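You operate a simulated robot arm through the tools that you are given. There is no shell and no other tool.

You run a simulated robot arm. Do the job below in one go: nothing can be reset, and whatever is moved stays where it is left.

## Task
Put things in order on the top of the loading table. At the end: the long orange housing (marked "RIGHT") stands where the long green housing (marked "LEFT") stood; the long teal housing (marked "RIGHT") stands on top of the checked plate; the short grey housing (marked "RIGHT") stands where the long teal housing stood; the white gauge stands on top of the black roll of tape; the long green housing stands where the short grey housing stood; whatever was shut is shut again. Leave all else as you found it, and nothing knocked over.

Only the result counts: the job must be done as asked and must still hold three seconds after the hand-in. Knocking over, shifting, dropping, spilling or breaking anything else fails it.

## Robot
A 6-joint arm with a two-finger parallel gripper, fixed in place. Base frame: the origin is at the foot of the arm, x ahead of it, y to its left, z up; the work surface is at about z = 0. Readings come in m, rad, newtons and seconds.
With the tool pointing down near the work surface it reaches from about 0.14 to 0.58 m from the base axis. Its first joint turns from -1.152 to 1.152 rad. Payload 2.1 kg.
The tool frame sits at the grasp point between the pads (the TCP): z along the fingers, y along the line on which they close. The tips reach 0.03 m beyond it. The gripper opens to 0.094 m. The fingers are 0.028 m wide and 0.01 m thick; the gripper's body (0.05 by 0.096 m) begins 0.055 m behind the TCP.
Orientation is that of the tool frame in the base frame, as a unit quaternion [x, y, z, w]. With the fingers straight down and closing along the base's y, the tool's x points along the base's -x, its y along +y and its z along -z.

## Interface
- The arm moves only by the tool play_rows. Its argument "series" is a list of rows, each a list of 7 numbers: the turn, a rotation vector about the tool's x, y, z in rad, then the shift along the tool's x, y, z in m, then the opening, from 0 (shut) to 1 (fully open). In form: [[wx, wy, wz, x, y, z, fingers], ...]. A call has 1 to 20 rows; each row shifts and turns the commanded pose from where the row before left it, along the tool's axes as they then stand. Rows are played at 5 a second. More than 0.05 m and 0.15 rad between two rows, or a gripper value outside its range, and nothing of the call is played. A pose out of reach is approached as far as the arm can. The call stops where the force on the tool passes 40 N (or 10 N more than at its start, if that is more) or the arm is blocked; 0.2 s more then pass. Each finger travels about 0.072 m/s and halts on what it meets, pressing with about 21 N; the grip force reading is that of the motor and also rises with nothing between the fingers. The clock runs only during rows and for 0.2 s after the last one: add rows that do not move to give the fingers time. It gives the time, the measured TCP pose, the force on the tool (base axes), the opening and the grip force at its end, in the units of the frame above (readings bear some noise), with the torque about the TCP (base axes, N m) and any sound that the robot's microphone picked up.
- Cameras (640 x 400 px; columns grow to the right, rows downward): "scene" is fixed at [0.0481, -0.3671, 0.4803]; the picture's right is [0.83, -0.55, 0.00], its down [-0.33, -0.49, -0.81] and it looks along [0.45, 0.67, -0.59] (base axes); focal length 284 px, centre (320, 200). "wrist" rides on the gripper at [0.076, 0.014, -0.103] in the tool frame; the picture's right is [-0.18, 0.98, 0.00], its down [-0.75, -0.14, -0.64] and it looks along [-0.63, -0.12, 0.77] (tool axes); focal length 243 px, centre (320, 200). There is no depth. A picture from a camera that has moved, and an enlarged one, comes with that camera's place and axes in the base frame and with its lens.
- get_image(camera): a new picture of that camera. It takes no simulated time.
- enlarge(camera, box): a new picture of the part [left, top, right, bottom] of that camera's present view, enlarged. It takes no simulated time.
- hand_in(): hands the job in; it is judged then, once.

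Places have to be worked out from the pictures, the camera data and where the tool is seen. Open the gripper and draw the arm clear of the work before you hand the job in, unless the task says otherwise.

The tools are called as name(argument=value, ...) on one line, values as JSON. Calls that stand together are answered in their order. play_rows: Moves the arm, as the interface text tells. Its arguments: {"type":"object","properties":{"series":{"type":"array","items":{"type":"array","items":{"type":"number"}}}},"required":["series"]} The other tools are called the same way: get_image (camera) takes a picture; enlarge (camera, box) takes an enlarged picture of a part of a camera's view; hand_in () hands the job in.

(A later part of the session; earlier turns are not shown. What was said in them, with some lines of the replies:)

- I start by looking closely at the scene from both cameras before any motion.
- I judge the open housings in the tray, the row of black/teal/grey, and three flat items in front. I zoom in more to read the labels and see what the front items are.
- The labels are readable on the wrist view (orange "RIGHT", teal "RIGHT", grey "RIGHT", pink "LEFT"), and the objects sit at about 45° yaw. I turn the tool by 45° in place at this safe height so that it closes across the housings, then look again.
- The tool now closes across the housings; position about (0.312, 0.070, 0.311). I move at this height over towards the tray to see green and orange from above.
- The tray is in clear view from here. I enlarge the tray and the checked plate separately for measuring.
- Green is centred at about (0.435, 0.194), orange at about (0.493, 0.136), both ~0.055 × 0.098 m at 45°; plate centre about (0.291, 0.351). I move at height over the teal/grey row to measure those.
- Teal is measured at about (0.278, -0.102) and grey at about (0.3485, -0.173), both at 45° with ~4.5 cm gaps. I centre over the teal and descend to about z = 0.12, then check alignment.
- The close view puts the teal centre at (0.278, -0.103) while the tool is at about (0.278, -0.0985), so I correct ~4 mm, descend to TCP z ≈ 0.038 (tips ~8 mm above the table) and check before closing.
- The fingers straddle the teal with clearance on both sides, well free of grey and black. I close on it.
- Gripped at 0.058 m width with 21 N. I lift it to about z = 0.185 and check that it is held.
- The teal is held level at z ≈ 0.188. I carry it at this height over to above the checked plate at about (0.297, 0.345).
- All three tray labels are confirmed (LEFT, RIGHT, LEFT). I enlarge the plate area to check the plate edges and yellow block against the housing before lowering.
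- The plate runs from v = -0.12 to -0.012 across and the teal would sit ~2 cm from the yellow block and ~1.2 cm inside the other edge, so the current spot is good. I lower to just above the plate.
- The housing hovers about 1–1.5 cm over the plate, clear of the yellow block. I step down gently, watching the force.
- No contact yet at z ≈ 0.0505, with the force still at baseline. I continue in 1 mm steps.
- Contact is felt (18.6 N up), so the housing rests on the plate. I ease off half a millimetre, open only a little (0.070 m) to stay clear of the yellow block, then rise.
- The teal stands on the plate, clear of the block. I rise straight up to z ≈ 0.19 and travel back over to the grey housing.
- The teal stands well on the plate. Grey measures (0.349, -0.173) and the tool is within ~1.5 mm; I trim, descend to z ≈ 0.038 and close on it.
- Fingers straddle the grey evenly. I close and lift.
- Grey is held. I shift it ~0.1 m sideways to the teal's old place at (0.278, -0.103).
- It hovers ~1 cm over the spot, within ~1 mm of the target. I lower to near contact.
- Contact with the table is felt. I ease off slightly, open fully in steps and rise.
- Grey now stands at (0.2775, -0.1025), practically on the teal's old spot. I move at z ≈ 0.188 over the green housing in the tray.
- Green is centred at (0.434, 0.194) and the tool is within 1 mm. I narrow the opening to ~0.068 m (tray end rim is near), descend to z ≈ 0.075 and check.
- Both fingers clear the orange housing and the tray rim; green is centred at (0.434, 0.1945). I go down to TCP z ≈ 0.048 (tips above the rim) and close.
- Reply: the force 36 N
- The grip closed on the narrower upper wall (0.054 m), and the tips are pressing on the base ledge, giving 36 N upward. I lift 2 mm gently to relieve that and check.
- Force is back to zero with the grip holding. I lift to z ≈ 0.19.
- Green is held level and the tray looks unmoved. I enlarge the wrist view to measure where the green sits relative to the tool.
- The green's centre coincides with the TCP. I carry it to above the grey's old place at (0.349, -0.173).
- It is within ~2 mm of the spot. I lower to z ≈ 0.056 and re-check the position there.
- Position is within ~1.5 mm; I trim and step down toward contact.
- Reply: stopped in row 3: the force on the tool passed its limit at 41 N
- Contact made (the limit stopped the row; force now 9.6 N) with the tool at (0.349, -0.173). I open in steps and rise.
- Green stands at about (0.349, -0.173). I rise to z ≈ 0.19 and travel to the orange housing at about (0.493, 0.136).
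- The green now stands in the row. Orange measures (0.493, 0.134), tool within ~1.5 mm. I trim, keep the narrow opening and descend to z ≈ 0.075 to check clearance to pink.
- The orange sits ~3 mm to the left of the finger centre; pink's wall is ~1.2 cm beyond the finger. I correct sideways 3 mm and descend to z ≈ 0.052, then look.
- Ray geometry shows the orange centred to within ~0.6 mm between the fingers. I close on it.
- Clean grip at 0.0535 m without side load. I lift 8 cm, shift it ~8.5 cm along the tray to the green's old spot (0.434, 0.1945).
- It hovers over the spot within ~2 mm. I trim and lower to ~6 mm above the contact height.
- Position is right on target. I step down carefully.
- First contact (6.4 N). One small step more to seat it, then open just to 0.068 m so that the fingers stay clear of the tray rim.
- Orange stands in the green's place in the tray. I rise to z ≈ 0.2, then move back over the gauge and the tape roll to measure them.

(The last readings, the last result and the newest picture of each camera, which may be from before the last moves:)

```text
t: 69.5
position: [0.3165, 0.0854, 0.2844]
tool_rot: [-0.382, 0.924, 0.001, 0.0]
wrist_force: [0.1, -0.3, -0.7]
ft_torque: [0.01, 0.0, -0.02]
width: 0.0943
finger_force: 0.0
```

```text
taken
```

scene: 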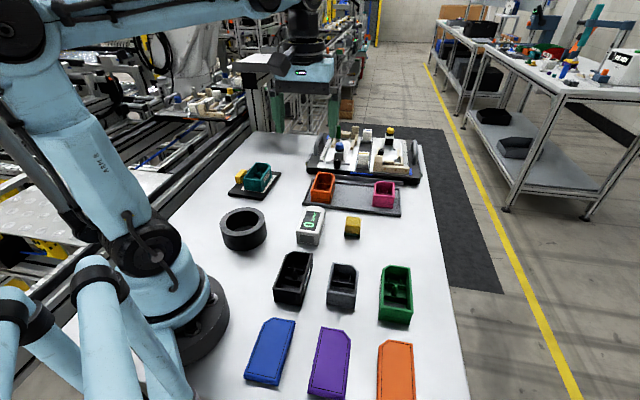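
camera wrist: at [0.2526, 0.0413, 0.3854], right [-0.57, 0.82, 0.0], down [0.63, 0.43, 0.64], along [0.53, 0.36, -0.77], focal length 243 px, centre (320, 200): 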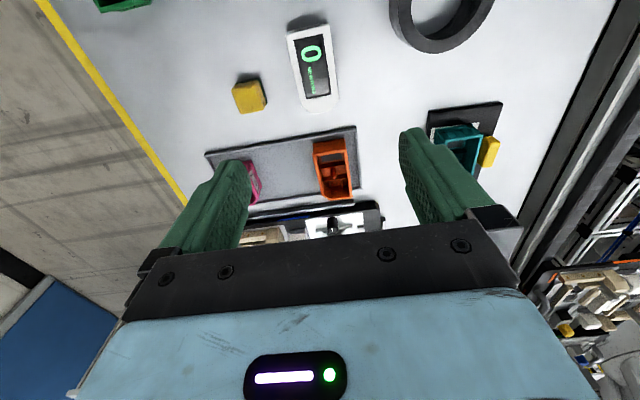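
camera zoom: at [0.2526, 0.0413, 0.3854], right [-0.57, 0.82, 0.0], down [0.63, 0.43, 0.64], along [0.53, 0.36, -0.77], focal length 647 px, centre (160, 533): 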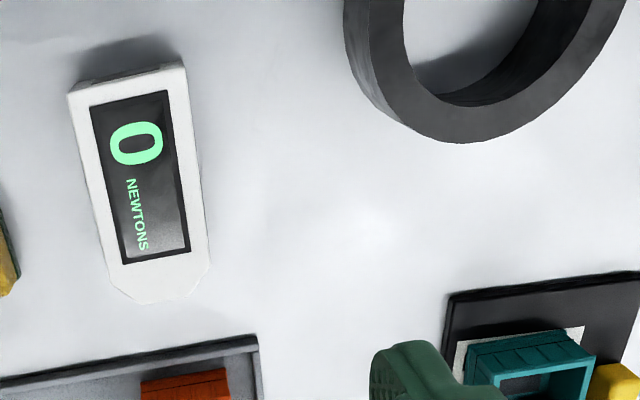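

Gauge: centre ≈ (0.321, 0.081), 0.0535 × 0.10 m, yaw 45°. I now shift over toward the tape roll to measure it precisely before picking up the gauge.

play_rows(series=[[0, 0, 0, 0.012, 0.0379, 0, 1], [0, 0, 0, 0.012, 0.0379, 0, 1], [0, 0, 0, 0.0121, 0.038, 0, 1], [0, 0, 0, 0, 0, 0, 1], [0, 0, 0, 0, 0, 0, 1]])

get_image(camera="wrist")

enlarge(camera="wrist", box=[250, 0, 442, 120])

enlarge(camera="scene", box=[200, 190, 330, 270])

```text
t: 70.7
position: [0.2114, 0.1411, 0.2853]
tool_rot: [-0.383, 0.924, 0.001, 0.0]
wrist_force: [0.4, 0.4, 0.7]
ft_torque: [-0.01, -0.02, -0.01]
width: 0.094
finger_force: 0.0
```

```text
taken
camera wrist: at [0.1474, 0.0973, 0.3868], right [-0.56, 0.83, 0.0], down [0.63, 0.43, 0.64], along [0.53, 0.36, -0.77], focal length 243 px, centre (320, 200)
```

wrist: 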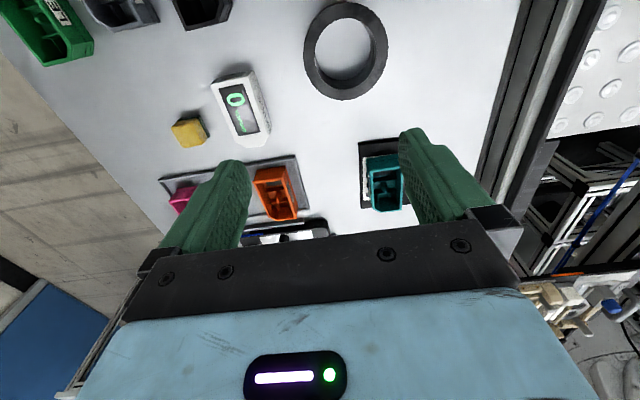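

```text
3.33 times, centred on (346, 60) of wrist
camera zoom: at [0.1474, 0.0973, 0.3868], right [-0.56, 0.83, 0.0], down [0.63, 0.43, 0.64], along [0.53, 0.36, -0.77], focal length 809 px, centre (233, 667)
```

zoom: 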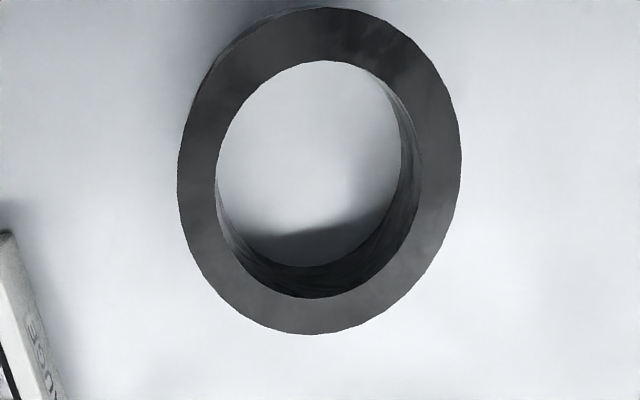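

```text
4.92 times, centred on (265, 230) of scene
camera zoom: at [0.0481, -0.3671, 0.4803], right [0.83, -0.55, 0.0], down [-0.33, -0.49, -0.81], along [0.45, 0.67, -0.59], focal length 1396 px, centre (591, 52)
```

zoom: 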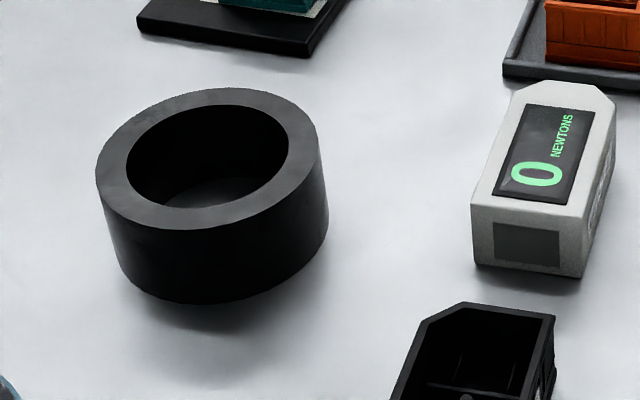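

The roll fits to centre ≈ (0.1765, 0.155), top height ≈ 0.049, outer radius 0.052, inner 0.0375 – the 0.10 m gauge spans the hole. I go over the gauge, descend to z ≈ 0.12 and check.

play_rows(series=[[0, 0, 0, -0.0118, -0.04, 0, 1], [0, 0, 0, -0.0118, -0.04, 0, 1], [0, 0, 0, -0.0119, -0.0401, 0, 1], [0, 0, 0, 0, 0, 0.041, 1], [0, 0, 0, 0, 0, 0.041, 1], [0, 0, 0, 0, 0, 0.041, 1], [0, 0, 0, 0, 0, 0.04, 1], [0, 0, 0, 0, 0, 0, 1], [0, 0, 0, 0, 0, 0, 1]])

get_image(camera="wrist")

enlarge(camera="wrist", box=[200, 40, 440, 190])

enlarge(camera="scene", box=[260, 130, 420, 260])

```text
t: 72.7
position: [0.3261, 0.0778, 0.1163]
tool_rot: [-0.382, 0.924, 0.002, 0.0]
wrist_force: [-0.7, -0.4, 0.4]
ft_torque: [0.01, 0.02, 0.02]
width: 0.0941
finger_force: 0.1
```

```text
taken
camera wrist: at [0.2608, 0.0341, 0.2183], right [-0.57, 0.82, 0.0], down [0.63, 0.43, 0.64], along [0.53, 0.36, -0.77], focal length 243 px, centre (320, 200)
```

wrist: 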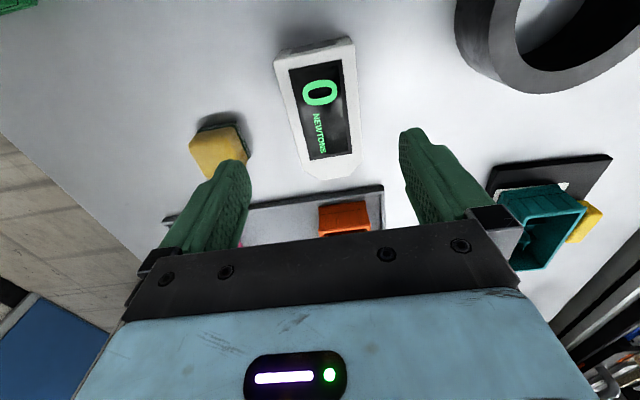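

```text
2.67 times, centred on (320, 115) of wrist
camera zoom: at [0.2608, 0.0341, 0.2183], right [-0.57, 0.82, 0.0], down [0.63, 0.43, 0.64], along [0.53, 0.36, -0.77], focal length 647 px, centre (320, 427)
```

zoom: 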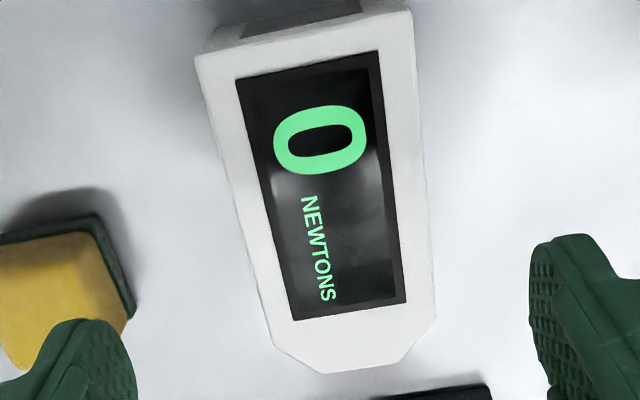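

```text
3.08 times, centred on (340, 195) of scene
camera zoom: at [0.0481, -0.3671, 0.4803], right [0.83, -0.55, 0.0], down [-0.33, -0.49, -0.81], along [0.45, 0.67, -0.59], focal length 873 px, centre (258, 215)
```

zoom: 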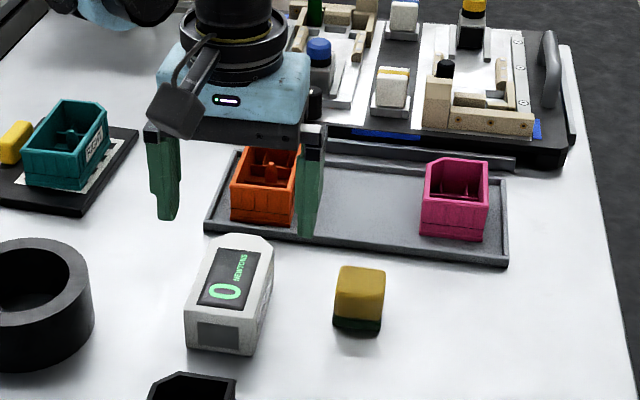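

The gauge centre is (0.3215, 0.0815); the tool is ~4 mm off sideways. The sponge's side is ~8 cm from the gauge axis, so a 0.076 m opening leaves good clearance; I correct and descend to z ≈ 0.040.

play_rows(series=[[0, 0, 0, -0.0008, 0.0042, 0, 0.85], [0, 0, 0, 0, 0, 0, 0.81], [0, 0, 0, 0, 0, 0.03, 0.81], [0, 0, 0, 0, 0, 0.03, 0.81], [0, 0, 0, 0, 0, 0.0155, 0.81], [0, 0, 0, 0, 0, 0, 0.81], [0, 0, 0, 0, 0, 0, 0.81]])

get_image(camera="wrist")

enlarge(camera="scene", box=[270, 150, 390, 260])

```text
t: 74.3
position: [0.3213, 0.0859, 0.0412]
tool_rot: [-0.382, 0.924, 0.001, 0.0]
wrist_force: [-0.4, 0.1, 0.8]
ft_torque: [-0.02, 0.0, 0.0]
width: 0.076
finger_force: 0.0
```

```text
taken
camera wrist: at [0.2572, 0.0417, 0.1433], right [-0.57, 0.82, 0.0], down [0.63, 0.43, 0.64], along [0.53, 0.36, -0.77], focal length 243 px, centre (320, 200)
```

wrist: 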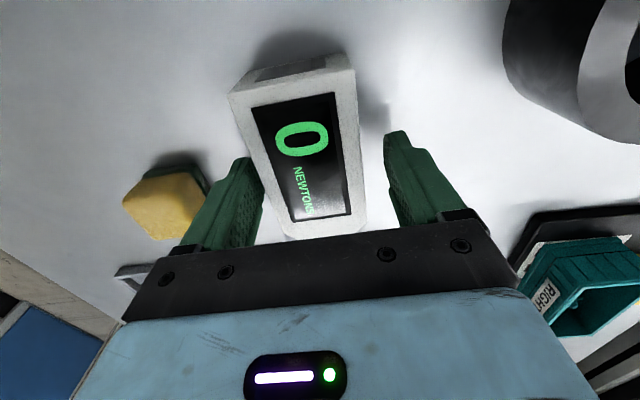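

```text
3.64 times, centred on (330, 205) of scene
camera zoom: at [0.0481, -0.3671, 0.4803], right [0.83, -0.55, 0.0], down [-0.33, -0.49, -0.81], along [0.45, 0.67, -0.59], focal length 1031 px, centre (284, 182)
```

zoom: 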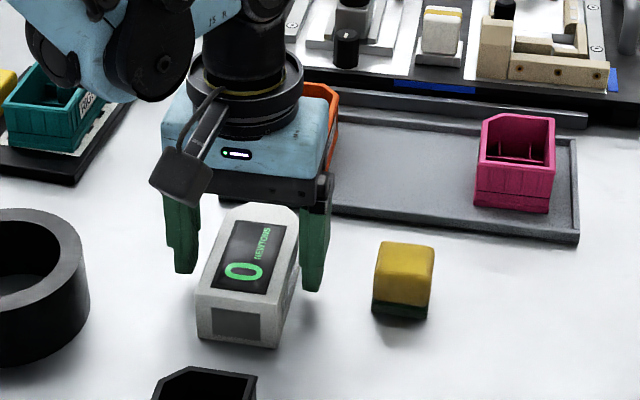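

The tool overshot by ~3.5 mm sideways; I correct that before closing so the gauge is not pushed.

play_rows(series=[[0, 0, 0, 0.0015, -0.0034, 0, 0.81], [0, 0, 0, 0, 0, 0, 0.81], [0, 0, 0, 0, 0, 0, 0.81]])

enlarge(camera="wrist", box=[200, 50, 440, 200])

```text
t: 75.1
position: [0.3226, 0.0812, 0.0416]
tool_rot: [-0.383, 0.924, 0.001, 0.001]
wrist_force: [0.3, -0.1, 0.1]
ft_torque: [0.0, 0.0, 0.03]
width: 0.0763
finger_force: 0.1
```

```text
2.67 times, centred on (320, 125) of wrist
camera zoom: at [0.2585, 0.0373, 0.1432], right [-0.57, 0.82, 0.0], down [0.63, 0.43, 0.64], along [0.53, 0.36, -0.77], focal length 647 px, centre (320, 400)
```

zoom: 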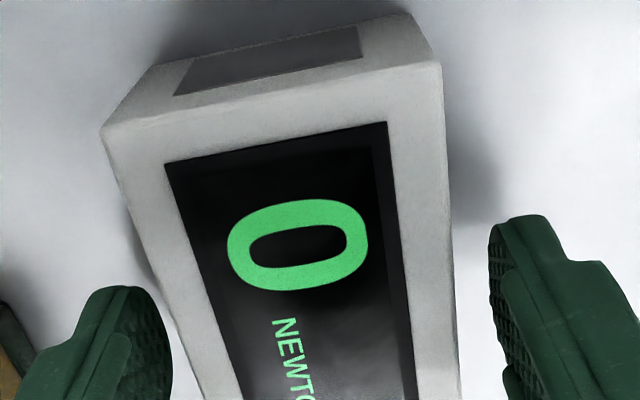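

Gauge now centred to <1 mm. I close on it and lift slightly to check the hold.

play_rows(series=[[0, 0, 0, 0, 0, 0, 0.7], [0, 0, 0, 0, 0, 0, 0.5], [0, 0, 0, 0, 0, 0, 0], [0, 0, 0, 0, 0, 0, 0], [0, 0, 0, 0, 0, 0, 0]])

```text
t: 76.3
position: [0.3232, 0.0813, 0.0412]
tool_rot: [-0.383, 0.924, 0.001, 0.0]
wrist_force: [0.1, -0.2, 2.1]
ft_torque: [0.06, 0.1, 0.04]
width: 0.0584
finger_force: 21.0
```

play_rows(series=[[0, 0, 0, 0, 0, -0.005, 0], [0, 0, 0, 0, 0, -0.02, 0], [0, 0, 0, 0, 0, -0.04, 0], [0, 0, 0, 0, 0, -0.045, 0], [0, 0, 0, 0, 0, -0.03, 0], [0, 0, 0, 0, 0, 0, 0], [0, 0, 0, 0, 0, 0, 0]])

enlarge(camera="wrist", box=[200, 50, 440, 200])

enlarge(camera="scene", box=[200, 90, 400, 270])

```text
t: 77.9
position: [0.3239, 0.0821, 0.1822]
tool_rot: [-0.382, 0.924, 0.001, 0.0]
wrist_force: [0.1, -0.9, -1.9]
ft_torque: [0.01, -0.02, 0.02]
width: 0.0583
finger_force: 21.2
```

```text
2.67 times, centred on (320, 125) of wrist
camera zoom: at [0.2597, 0.0385, 0.2846], right [-0.57, 0.82, 0.0], down [0.63, 0.43, 0.64], along [0.53, 0.36, -0.77], focal length 647 px, centre (320, 400)
```

zoom: 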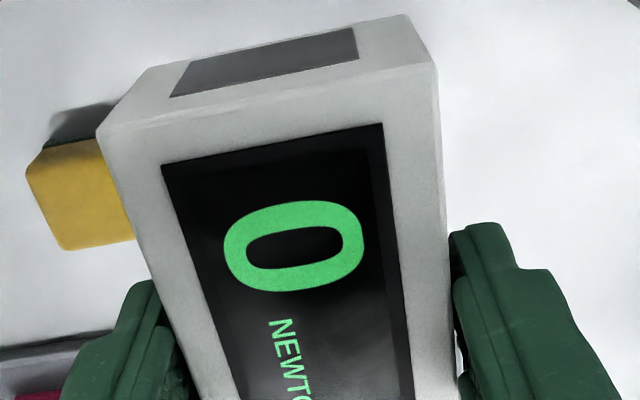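

```text
2.22 times, centred on (300, 180) of scene
camera zoom: at [0.0481, -0.3671, 0.4803], right [0.83, -0.55, 0.0], down [-0.33, -0.49, -0.81], along [0.45, 0.67, -0.59], focal length 630 px, centre (364, 244)
```

zoom: 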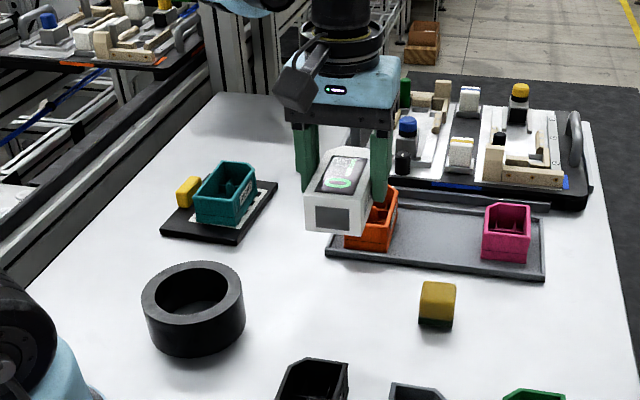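

Gauge is held level. I carry it at this height to above the roll at (0.1765, 0.155).

play_rows(series=[[0, 0, 0, 0.0066, 0.0194, 0, 0], [0, 0, 0, 0.0131, 0.0389, 0, 0], [0, 0, 0, 0.0131, 0.0389, 0, 0], [0, 0, 0, 0.0131, 0.0389, 0, 0], [0, 0, 0, 0.0066, 0.0193, 0, 0], [0, 0, 0, 0, 0, 0, 0], [0, 0, 0, 0, 0, 0, 0]])

get_image(camera="wrist")

get_image(camera="scene")

enlarge(camera="scene", box=[190, 130, 310, 270])

```text
t: 79.5
position: [0.1749, 0.1539, 0.1847]
tool_rot: [-0.382, 0.924, 0.001, 0.001]
wrist_force: [-0.1, -0.1, -2.2]
ft_torque: [-0.04, -0.02, -0.01]
width: 0.0581
finger_force: 20.8
```

```text
taken
camera wrist: at [0.1114, 0.1089, 0.2851], right [-0.56, 0.83, 0.0], down [0.63, 0.43, 0.64], along [0.53, 0.36, -0.77], focal length 243 px, centre (320, 200)
```

wrist: 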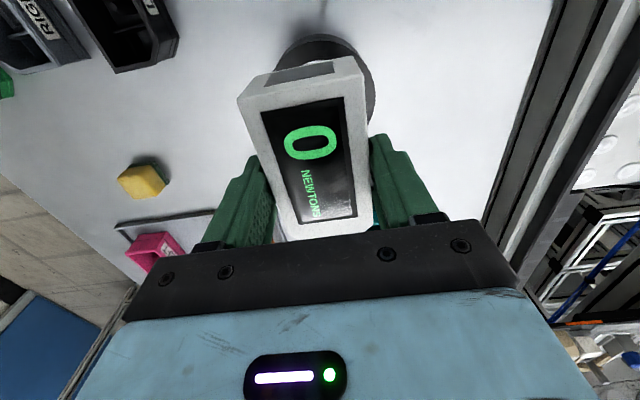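

```text
taken
```

scene: 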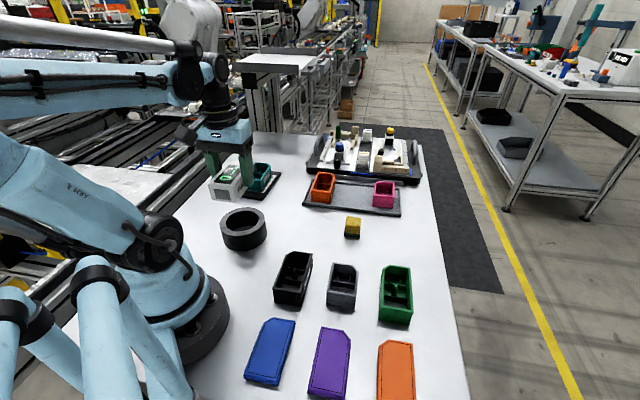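

```text
2.86 times, centred on (250, 200) of scene
camera zoom: at [0.0481, -0.3671, 0.4803], right [0.83, -0.55, 0.0], down [-0.33, -0.49, -0.81], along [0.45, 0.67, -0.59], focal length 810 px, centre (520, 200)
```

zoom: 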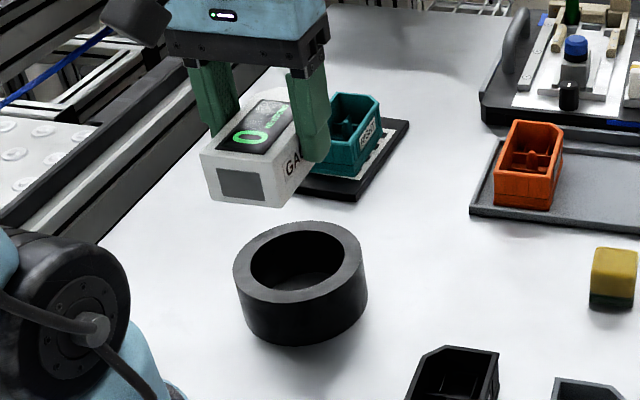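

The gauge is above the roll within ~2 mm. I trim and lower to ~1 cm above the expected contact (z ≈ 0.10).

play_rows(series=[[0, 0, 0, -0.0023, 0.0002, 0, 0], [0, 0, 0, 0, 0, 0.035, 0], [0, 0, 0, 0, 0, 0.03, 0], [0, 0, 0, 0, 0, 0.016, 0], [0, 0, 0, 0, 0, 0, 0], [0, 0, 0, 0, 0, 0, 0]])

get_image(camera="wrist")

enlarge(camera="scene", box=[200, 170, 300, 260])

```text
t: 80.9
position: [0.1788, 0.1554, 0.1009]
tool_rot: [-0.383, 0.924, 0.001, 0.0]
wrist_force: [0.0, 0.4, -2.5]
ft_torque: [0.0, 0.0, 0.0]
width: 0.0581
finger_force: 20.8
```

```text
taken
camera wrist: at [0.1139, 0.1118, 0.2023], right [-0.57, 0.82, 0.0], down [0.63, 0.43, 0.64], along [0.53, 0.36, -0.77], focal length 243 px, centre (320, 200)
```

wrist: 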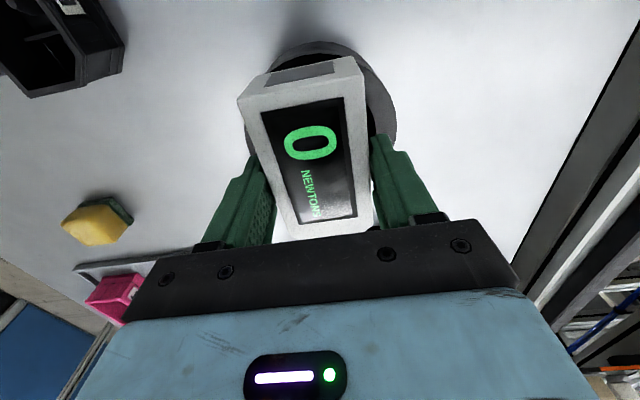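

```text
4.44 times, centred on (250, 215) of scene
camera zoom: at [0.0481, -0.3671, 0.4803], right [0.83, -0.55, 0.0], down [-0.33, -0.49, -0.81], along [0.45, 0.67, -0.59], focal length 1260 px, centre (631, 133)
```

zoom: 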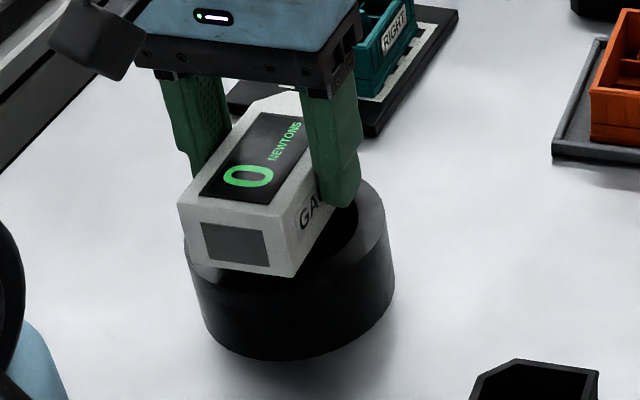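

The gauge spans the roll well centred. I trim 2 mm and step down toward contact.

play_rows(series=[[0, 0, 0, 0.002, 0, 0, 0], [0, 0, 0, 0, 0, 0.003, 0], [0, 0, 0, 0, 0, 0.002, 0], [0, 0, 0, 0, 0, 0, 0]])

enlarge(camera="scene", box=[210, 190, 280, 255])

```text
t: 81.9
position: [0.1763, 0.1522, 0.0974]
tool_rot: [-0.383, 0.924, 0.001, 0.0]
wrist_force: [-0.5, -0.1, -3.1]
ft_torque: [-0.01, 0.01, 0.0]
width: 0.0581
finger_force: 21.8
```

```text
6.15 times, centred on (245, 222) of scene
camera zoom: at [0.0481, -0.3671, 0.4803], right [0.83, -0.55, 0.0], down [-0.33, -0.49, -0.81], along [0.45, 0.67, -0.59], focal length 1745 px, centre (782, 62)
```

zoom: 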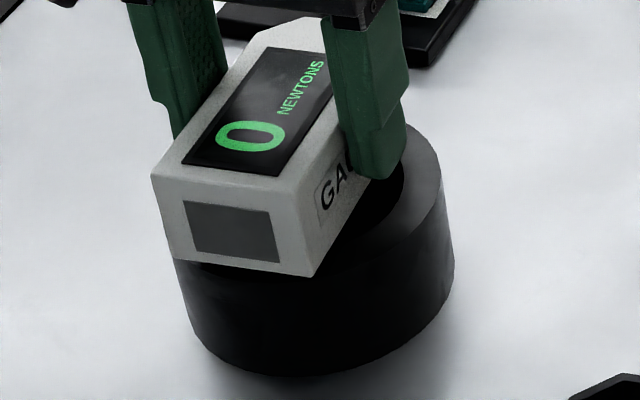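

play_rows(series=[[0, 0, 0, 0, 0, 0.001, 0], [0, 0, 0, 0, 0, 0.001, 0], [0, 0, 0, 0, 0, 0, 0]])

```text
t: 82.7
position: [0.176, 0.1538, 0.0952]
tool_rot: [-0.382, 0.924, 0.001, 0.001]
wrist_force: [-0.7, 0.3, -1.4]
ft_torque: [0.0, -0.01, 0.03]
width: 0.0582
finger_force: 21.3
```

play_rows(series=[[0, 0, 0, 0, 0, 0.001, 0], [0, 0, 0, 0, 0, 0.0007, 0], [0, 0, 0, 0, 0, 0, 0]])

```text
t: 83.5
position: [0.1771, 0.1536, 0.0936]
tool_rot: [-0.383, 0.924, 0.002, 0.001]
wrist_force: [0.1, 0.1, -2.5]
ft_torque: [-0.02, -0.04, 0.01]
width: 0.058
finger_force: 20.9
```

play_rows(series=[[0, 0, 0, 0, 0, 0.0008, 0], [0, 0, 0, 0, 0, 0.0007, 0], [0, 0, 0, 0, 0, 0, 0]])

enlarge(camera="scene", box=[210, 190, 280, 255])

```text
t: 84.3
position: [0.1762, 0.1528, 0.0917]
tool_rot: [-0.383, 0.924, 0.001, 0.001]
wrist_force: [-0.3, -0.3, -2.7]
ft_torque: [0.01, 0.0, 0.02]
width: 0.0581
finger_force: 21.2
```

```text
6.15 times, centred on (245, 222) of scene
camera zoom: at [0.0481, -0.3671, 0.4803], right [0.83, -0.55, 0.0], down [-0.33, -0.49, -0.81], along [0.45, 0.67, -0.59], focal length 1745 px, centre (782, 62)
```

zoom: 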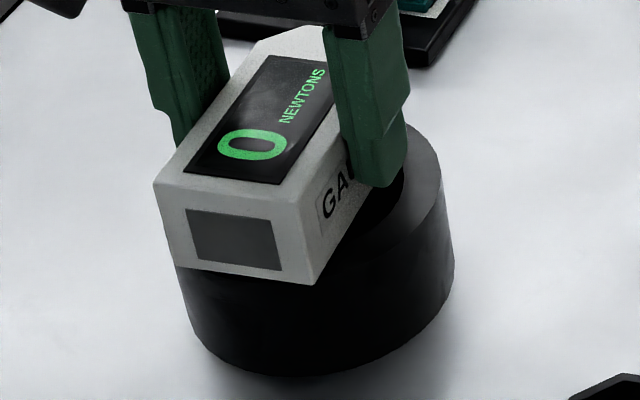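

play_rows(series=[[0, 0, 0, 0, 0, 0.0008, 0], [0, 0, 0, 0, 0, 0.0007, 0], [0, 0, 0, 0, 0, 0, 0]])

```text
t: 85.1
position: [0.1764, 0.153, 0.0909]
tool_rot: [-0.383, 0.924, 0.001, 0.0]
wrist_force: [-0.5, 0.3, -2.3]
ft_torque: [0.02, -0.02, 0.0]
width: 0.0582
finger_force: 21.1
```

play_rows(series=[[0, 0, 0, 0, 0, 0.0007, 0], [0, 0, 0, 0, 0, 0, 0]])

```text
t: 85.7
position: [0.1771, 0.1538, 0.0895]
tool_rot: [-0.383, 0.924, 0.001, 0.001]
wrist_force: [0.1, -0.1, -2.0]
ft_torque: [-0.01, 0.0, 0.01]
width: 0.058
finger_force: 21.0
```

play_rows(series=[[0, 0, 0, 0, 0, 0.0007, 0], [0, 0, 0, 0, 0, 0, 0]])

enlarge(camera="scene", box=[210, 190, 280, 255])

get_image(camera="wrist")

```text
t: 86.3
position: [0.1747, 0.1559, 0.0889]
tool_rot: [-0.383, 0.924, 0.001, 0.001]
wrist_force: [-0.7, -3.0, 7.9]
ft_torque: [0.02, -0.11, -0.03]
width: 0.0581
finger_force: 21.0
```

```text
6.15 times, centred on (245, 222) of scene
camera zoom: at [0.0481, -0.3671, 0.4803], right [0.83, -0.55, 0.0], down [-0.33, -0.49, -0.81], along [0.45, 0.67, -0.59], focal length 1745 px, centre (782, 62)
```

zoom: 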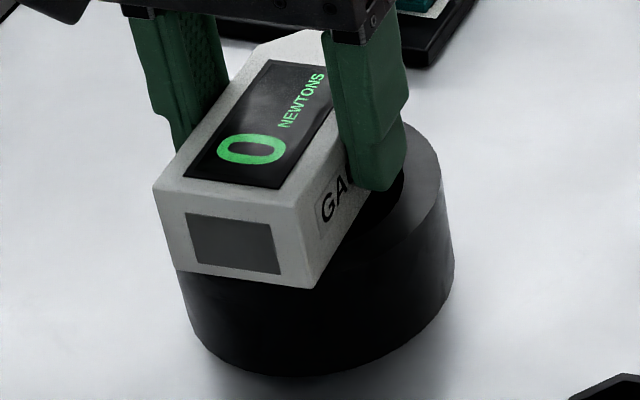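

```text
taken
camera wrist: at [0.1113, 0.1109, 0.1912], right [-0.56, 0.83, 0.0], down [0.63, 0.43, 0.64], along [0.53, 0.36, -0.77], focal length 243 px, centre (320, 200)
```

wrist: 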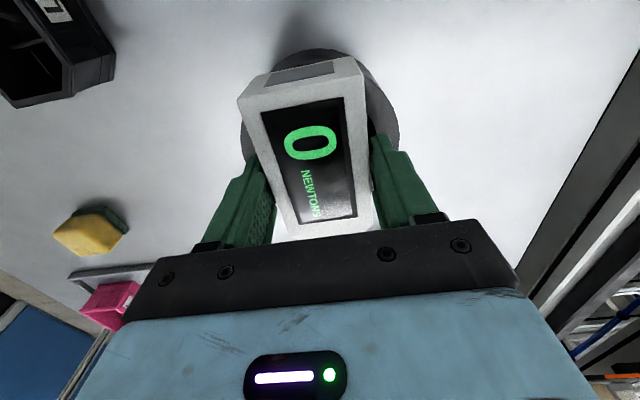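

Contact is felt (~10 N net); the gauge rests across the roll with both ends over the ring. I press a touch more to seat, open and check.

play_rows(series=[[0, 0, 0, 0, 0, 0.0002, 0], [0, 0, 0, 0, 0, 0, 0.66], [0, 0, 0, 0, 0, 0, 0.75], [0, 0, 0, 0, 0, 0, 0.85], [0, 0, 0, 0, 0, 0, 0.85]])

get_image(camera="wrist")

enlarge(camera="scene", box=[210, 190, 280, 255])

```text
t: 87.5
position: [0.1756, 0.1549, 0.0892]
tool_rot: [-0.382, 0.924, 0.001, 0.001]
wrist_force: [0.3, -0.3, 0.7]
ft_torque: [0.0, 0.02, 0.01]
width: 0.0799
finger_force: 0.1
```

```text
taken
camera wrist: at [0.1115, 0.1109, 0.1912], right [-0.57, 0.82, 0.0], down [0.63, 0.43, 0.64], along [0.53, 0.36, -0.77], focal length 243 px, centre (320, 200)
```

wrist: 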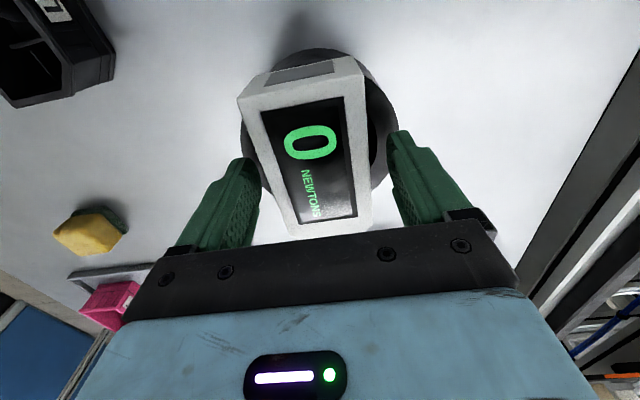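

```text
6.15 times, centred on (245, 222) of scene
camera zoom: at [0.0481, -0.3671, 0.4803], right [0.83, -0.55, 0.0], down [-0.33, -0.49, -0.81], along [0.45, 0.67, -0.59], focal length 1745 px, centre (782, 62)
```

zoom: 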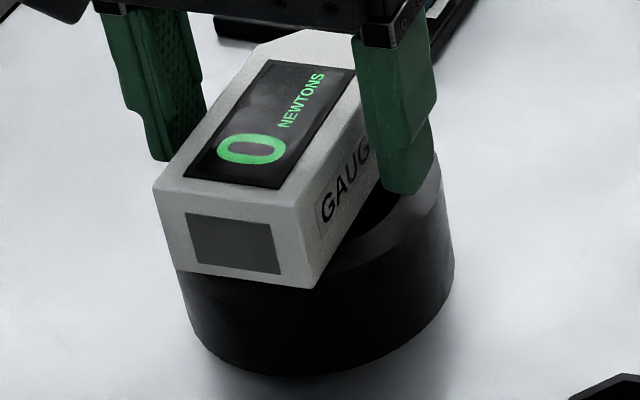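

The gauge stays put on the roll after release. I rise straight up and draw the arm back to its starting region, then check the whole table.

play_rows(series=[[0, 0, 0, 0, 0, -0.01, 0.85], [0, 0, 0, 0, 0, -0.03, 0.9], [0, 0, 0, 0, 0, -0.045, 1], [0, 0, 0, 0, 0, -0.045, 1], [0, 0, 0, 0, 0, -0.045, 1], [0, 0, 0, 0, 0, -0.045, 1], [0, 0, 0, 0, 0, 0, 1], [0, 0, 0, 0, 0, 0, 1]])

get_image(camera="wrist")

get_image(camera="scene")

enlarge(camera="scene", box=[200, 140, 440, 290])

```text
t: 89.3
position: [0.1735, 0.1547, 0.3073]
tool_rot: [-0.383, 0.924, 0.001, 0.001]
wrist_force: [-0.3, 0.5, -1.2]
ft_torque: [0.0, -0.01, 0.02]
width: 0.094
finger_force: 0.0
```

```text
taken
camera wrist: at [0.1104, 0.1099, 0.4089], right [-0.56, 0.83, 0.0], down [0.63, 0.43, 0.64], along [0.53, 0.36, -0.77], focal length 243 px, centre (320, 200)
```

wrist: 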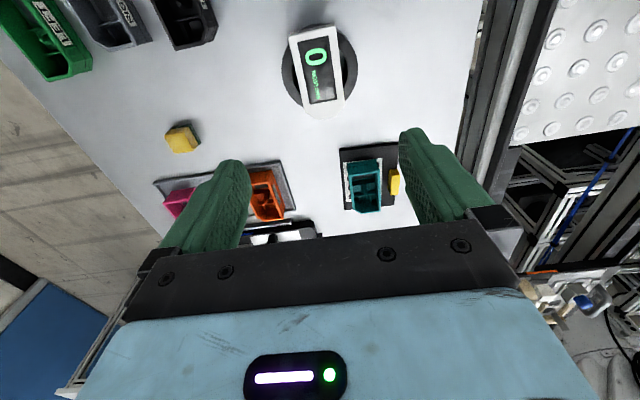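

```text
taken
```

scene: 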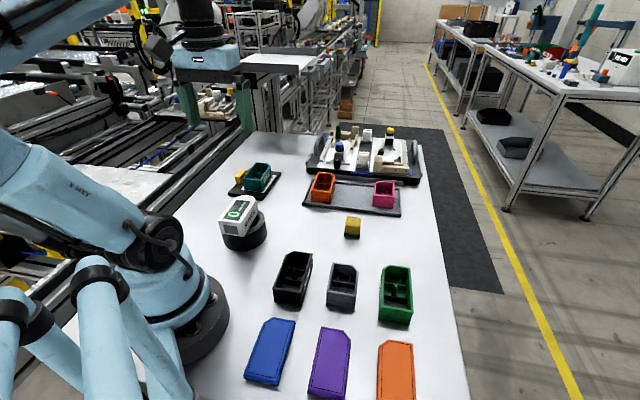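

```text
2.67 times, centred on (320, 215) of scene
camera zoom: at [0.0481, -0.3671, 0.4803], right [0.83, -0.55, 0.0], down [-0.33, -0.49, -0.81], along [0.45, 0.67, -0.59], focal length 756 px, centre (320, 160)
```

zoom: 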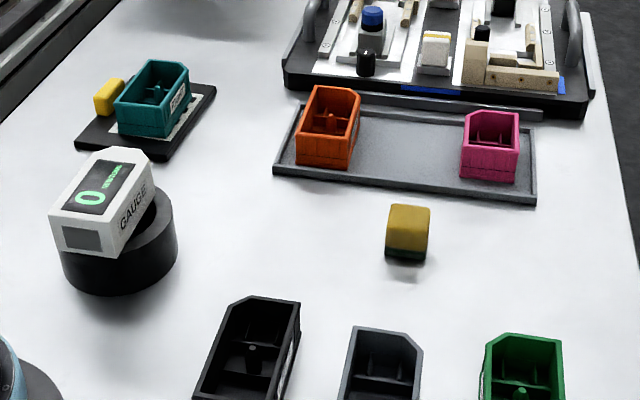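

Everything looks in order and untouched items match the start pictures. I move the tool back near its starting pose and do a last comparison of the tray and rows.

play_rows(series=[[0, 0, 0, -0.013, -0.038, 0, 1], [0, 0, 0, -0.013, -0.038, 0, 1], [0, 0, 0, -0.013, -0.038, 0, 1], [0, 0, 0, -0.0, -0.038, 0, 1], [0, 0, 0, 0, 0, 0, 1], [0, 0, 0, 0, 0, 0, 1]])

enlarge(camera="scene", box=[290, 160, 410, 235])

enlarge(camera="scene", box=[220, 230, 460, 380])

enlarge(camera="scene", box=[210, 155, 300, 260])

```text
t: 90.7
position: [0.3073, 0.0717, 0.3057]
tool_rot: [-0.383, 0.924, 0.001, 0.0]
wrist_force: [-0.4, 0.5, -1.6]
ft_torque: [-0.04, -0.01, 0.03]
width: 0.0939
finger_force: 0.1
```

```text
5.33 times, centred on (350, 198) of scene
camera zoom: at [0.0481, -0.3671, 0.4803], right [0.83, -0.55, 0.0], down [-0.33, -0.49, -0.81], along [0.45, 0.67, -0.59], focal length 1512 px, centre (160, 213)
```

zoom: 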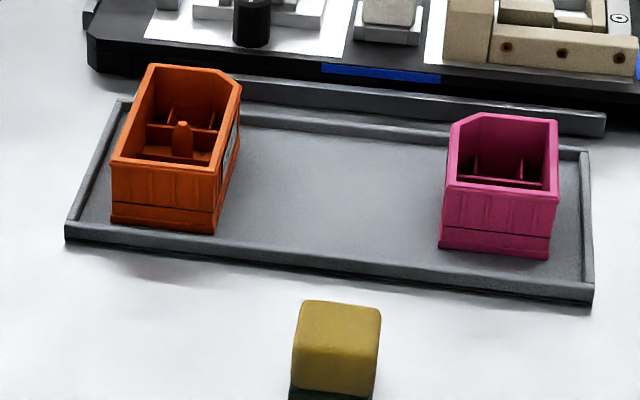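

```text
2.67 times, centred on (340, 305) of scene
camera zoom: at [0.0481, -0.3671, 0.4803], right [0.83, -0.55, 0.0], down [-0.33, -0.49, -0.81], along [0.45, 0.67, -0.59], focal length 756 px, centre (267, -80)
```

zoom: 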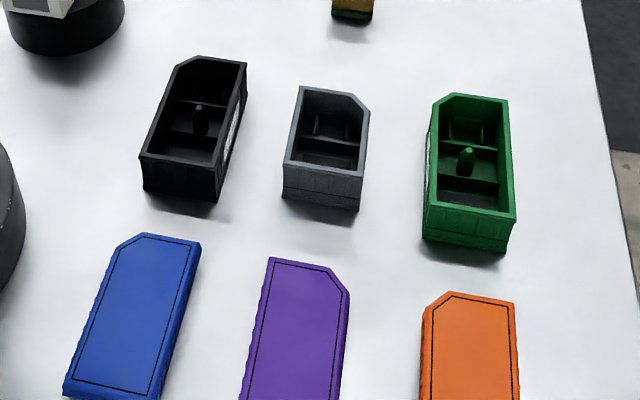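

```text
3.81 times, centred on (255, 208) of scene
camera zoom: at [0.0481, -0.3671, 0.4803], right [0.83, -0.55, 0.0], down [-0.33, -0.49, -0.81], along [0.45, 0.67, -0.59], focal length 1080 px, centre (568, 171)
```

zoom: 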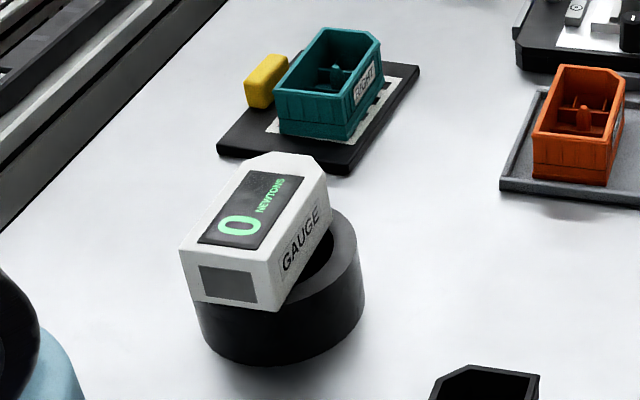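

The final views match the goal: orange sits at the green's former pixels in the tray, grey in teal's place, green in grey's place, teal on the checked plate and the gauge on the roll. All other items are where they were, nothing needed opening, the gripper is open and the arm is clear. I hand in.

hand_in()

```text
The job is handed in.
```

I finished the rearrangement and handed the job in. I haven't seen the judge's result.

| Item | Where it stands now |
|---|---|
| Long teal housing ("RIGHT") | On the checked plate, next to the yellow block without touching it |
| Short grey housing ("RIGHT") | Where the teal housing stood, within about 1 mm |
| Long green housing ("LEFT") | Where the grey housing stood, within about 1 mm |
| Long orange housing ("RIGHT") | In the tray where the green housing stood; it lines up with the starting picture |
| White gauge | On the black roll of tape, with both ends resting on the ring |

- **Nothing shut:** I saw nothing that was shut, so nothing needed opening or closing.
- **Everything else:** in the final pictures, the pink and black housings, the tray, the plate, the yellow block, the yellow sponge and the three flat pieces in front look as they did at the start.
- **One force stop:** setting down the green housing briefly hit the force limit (41 N) as it touched the table. It stayed in position, and I released it from there.
- **Arm:** the gripper is open and back near its starting position, clear of the work.
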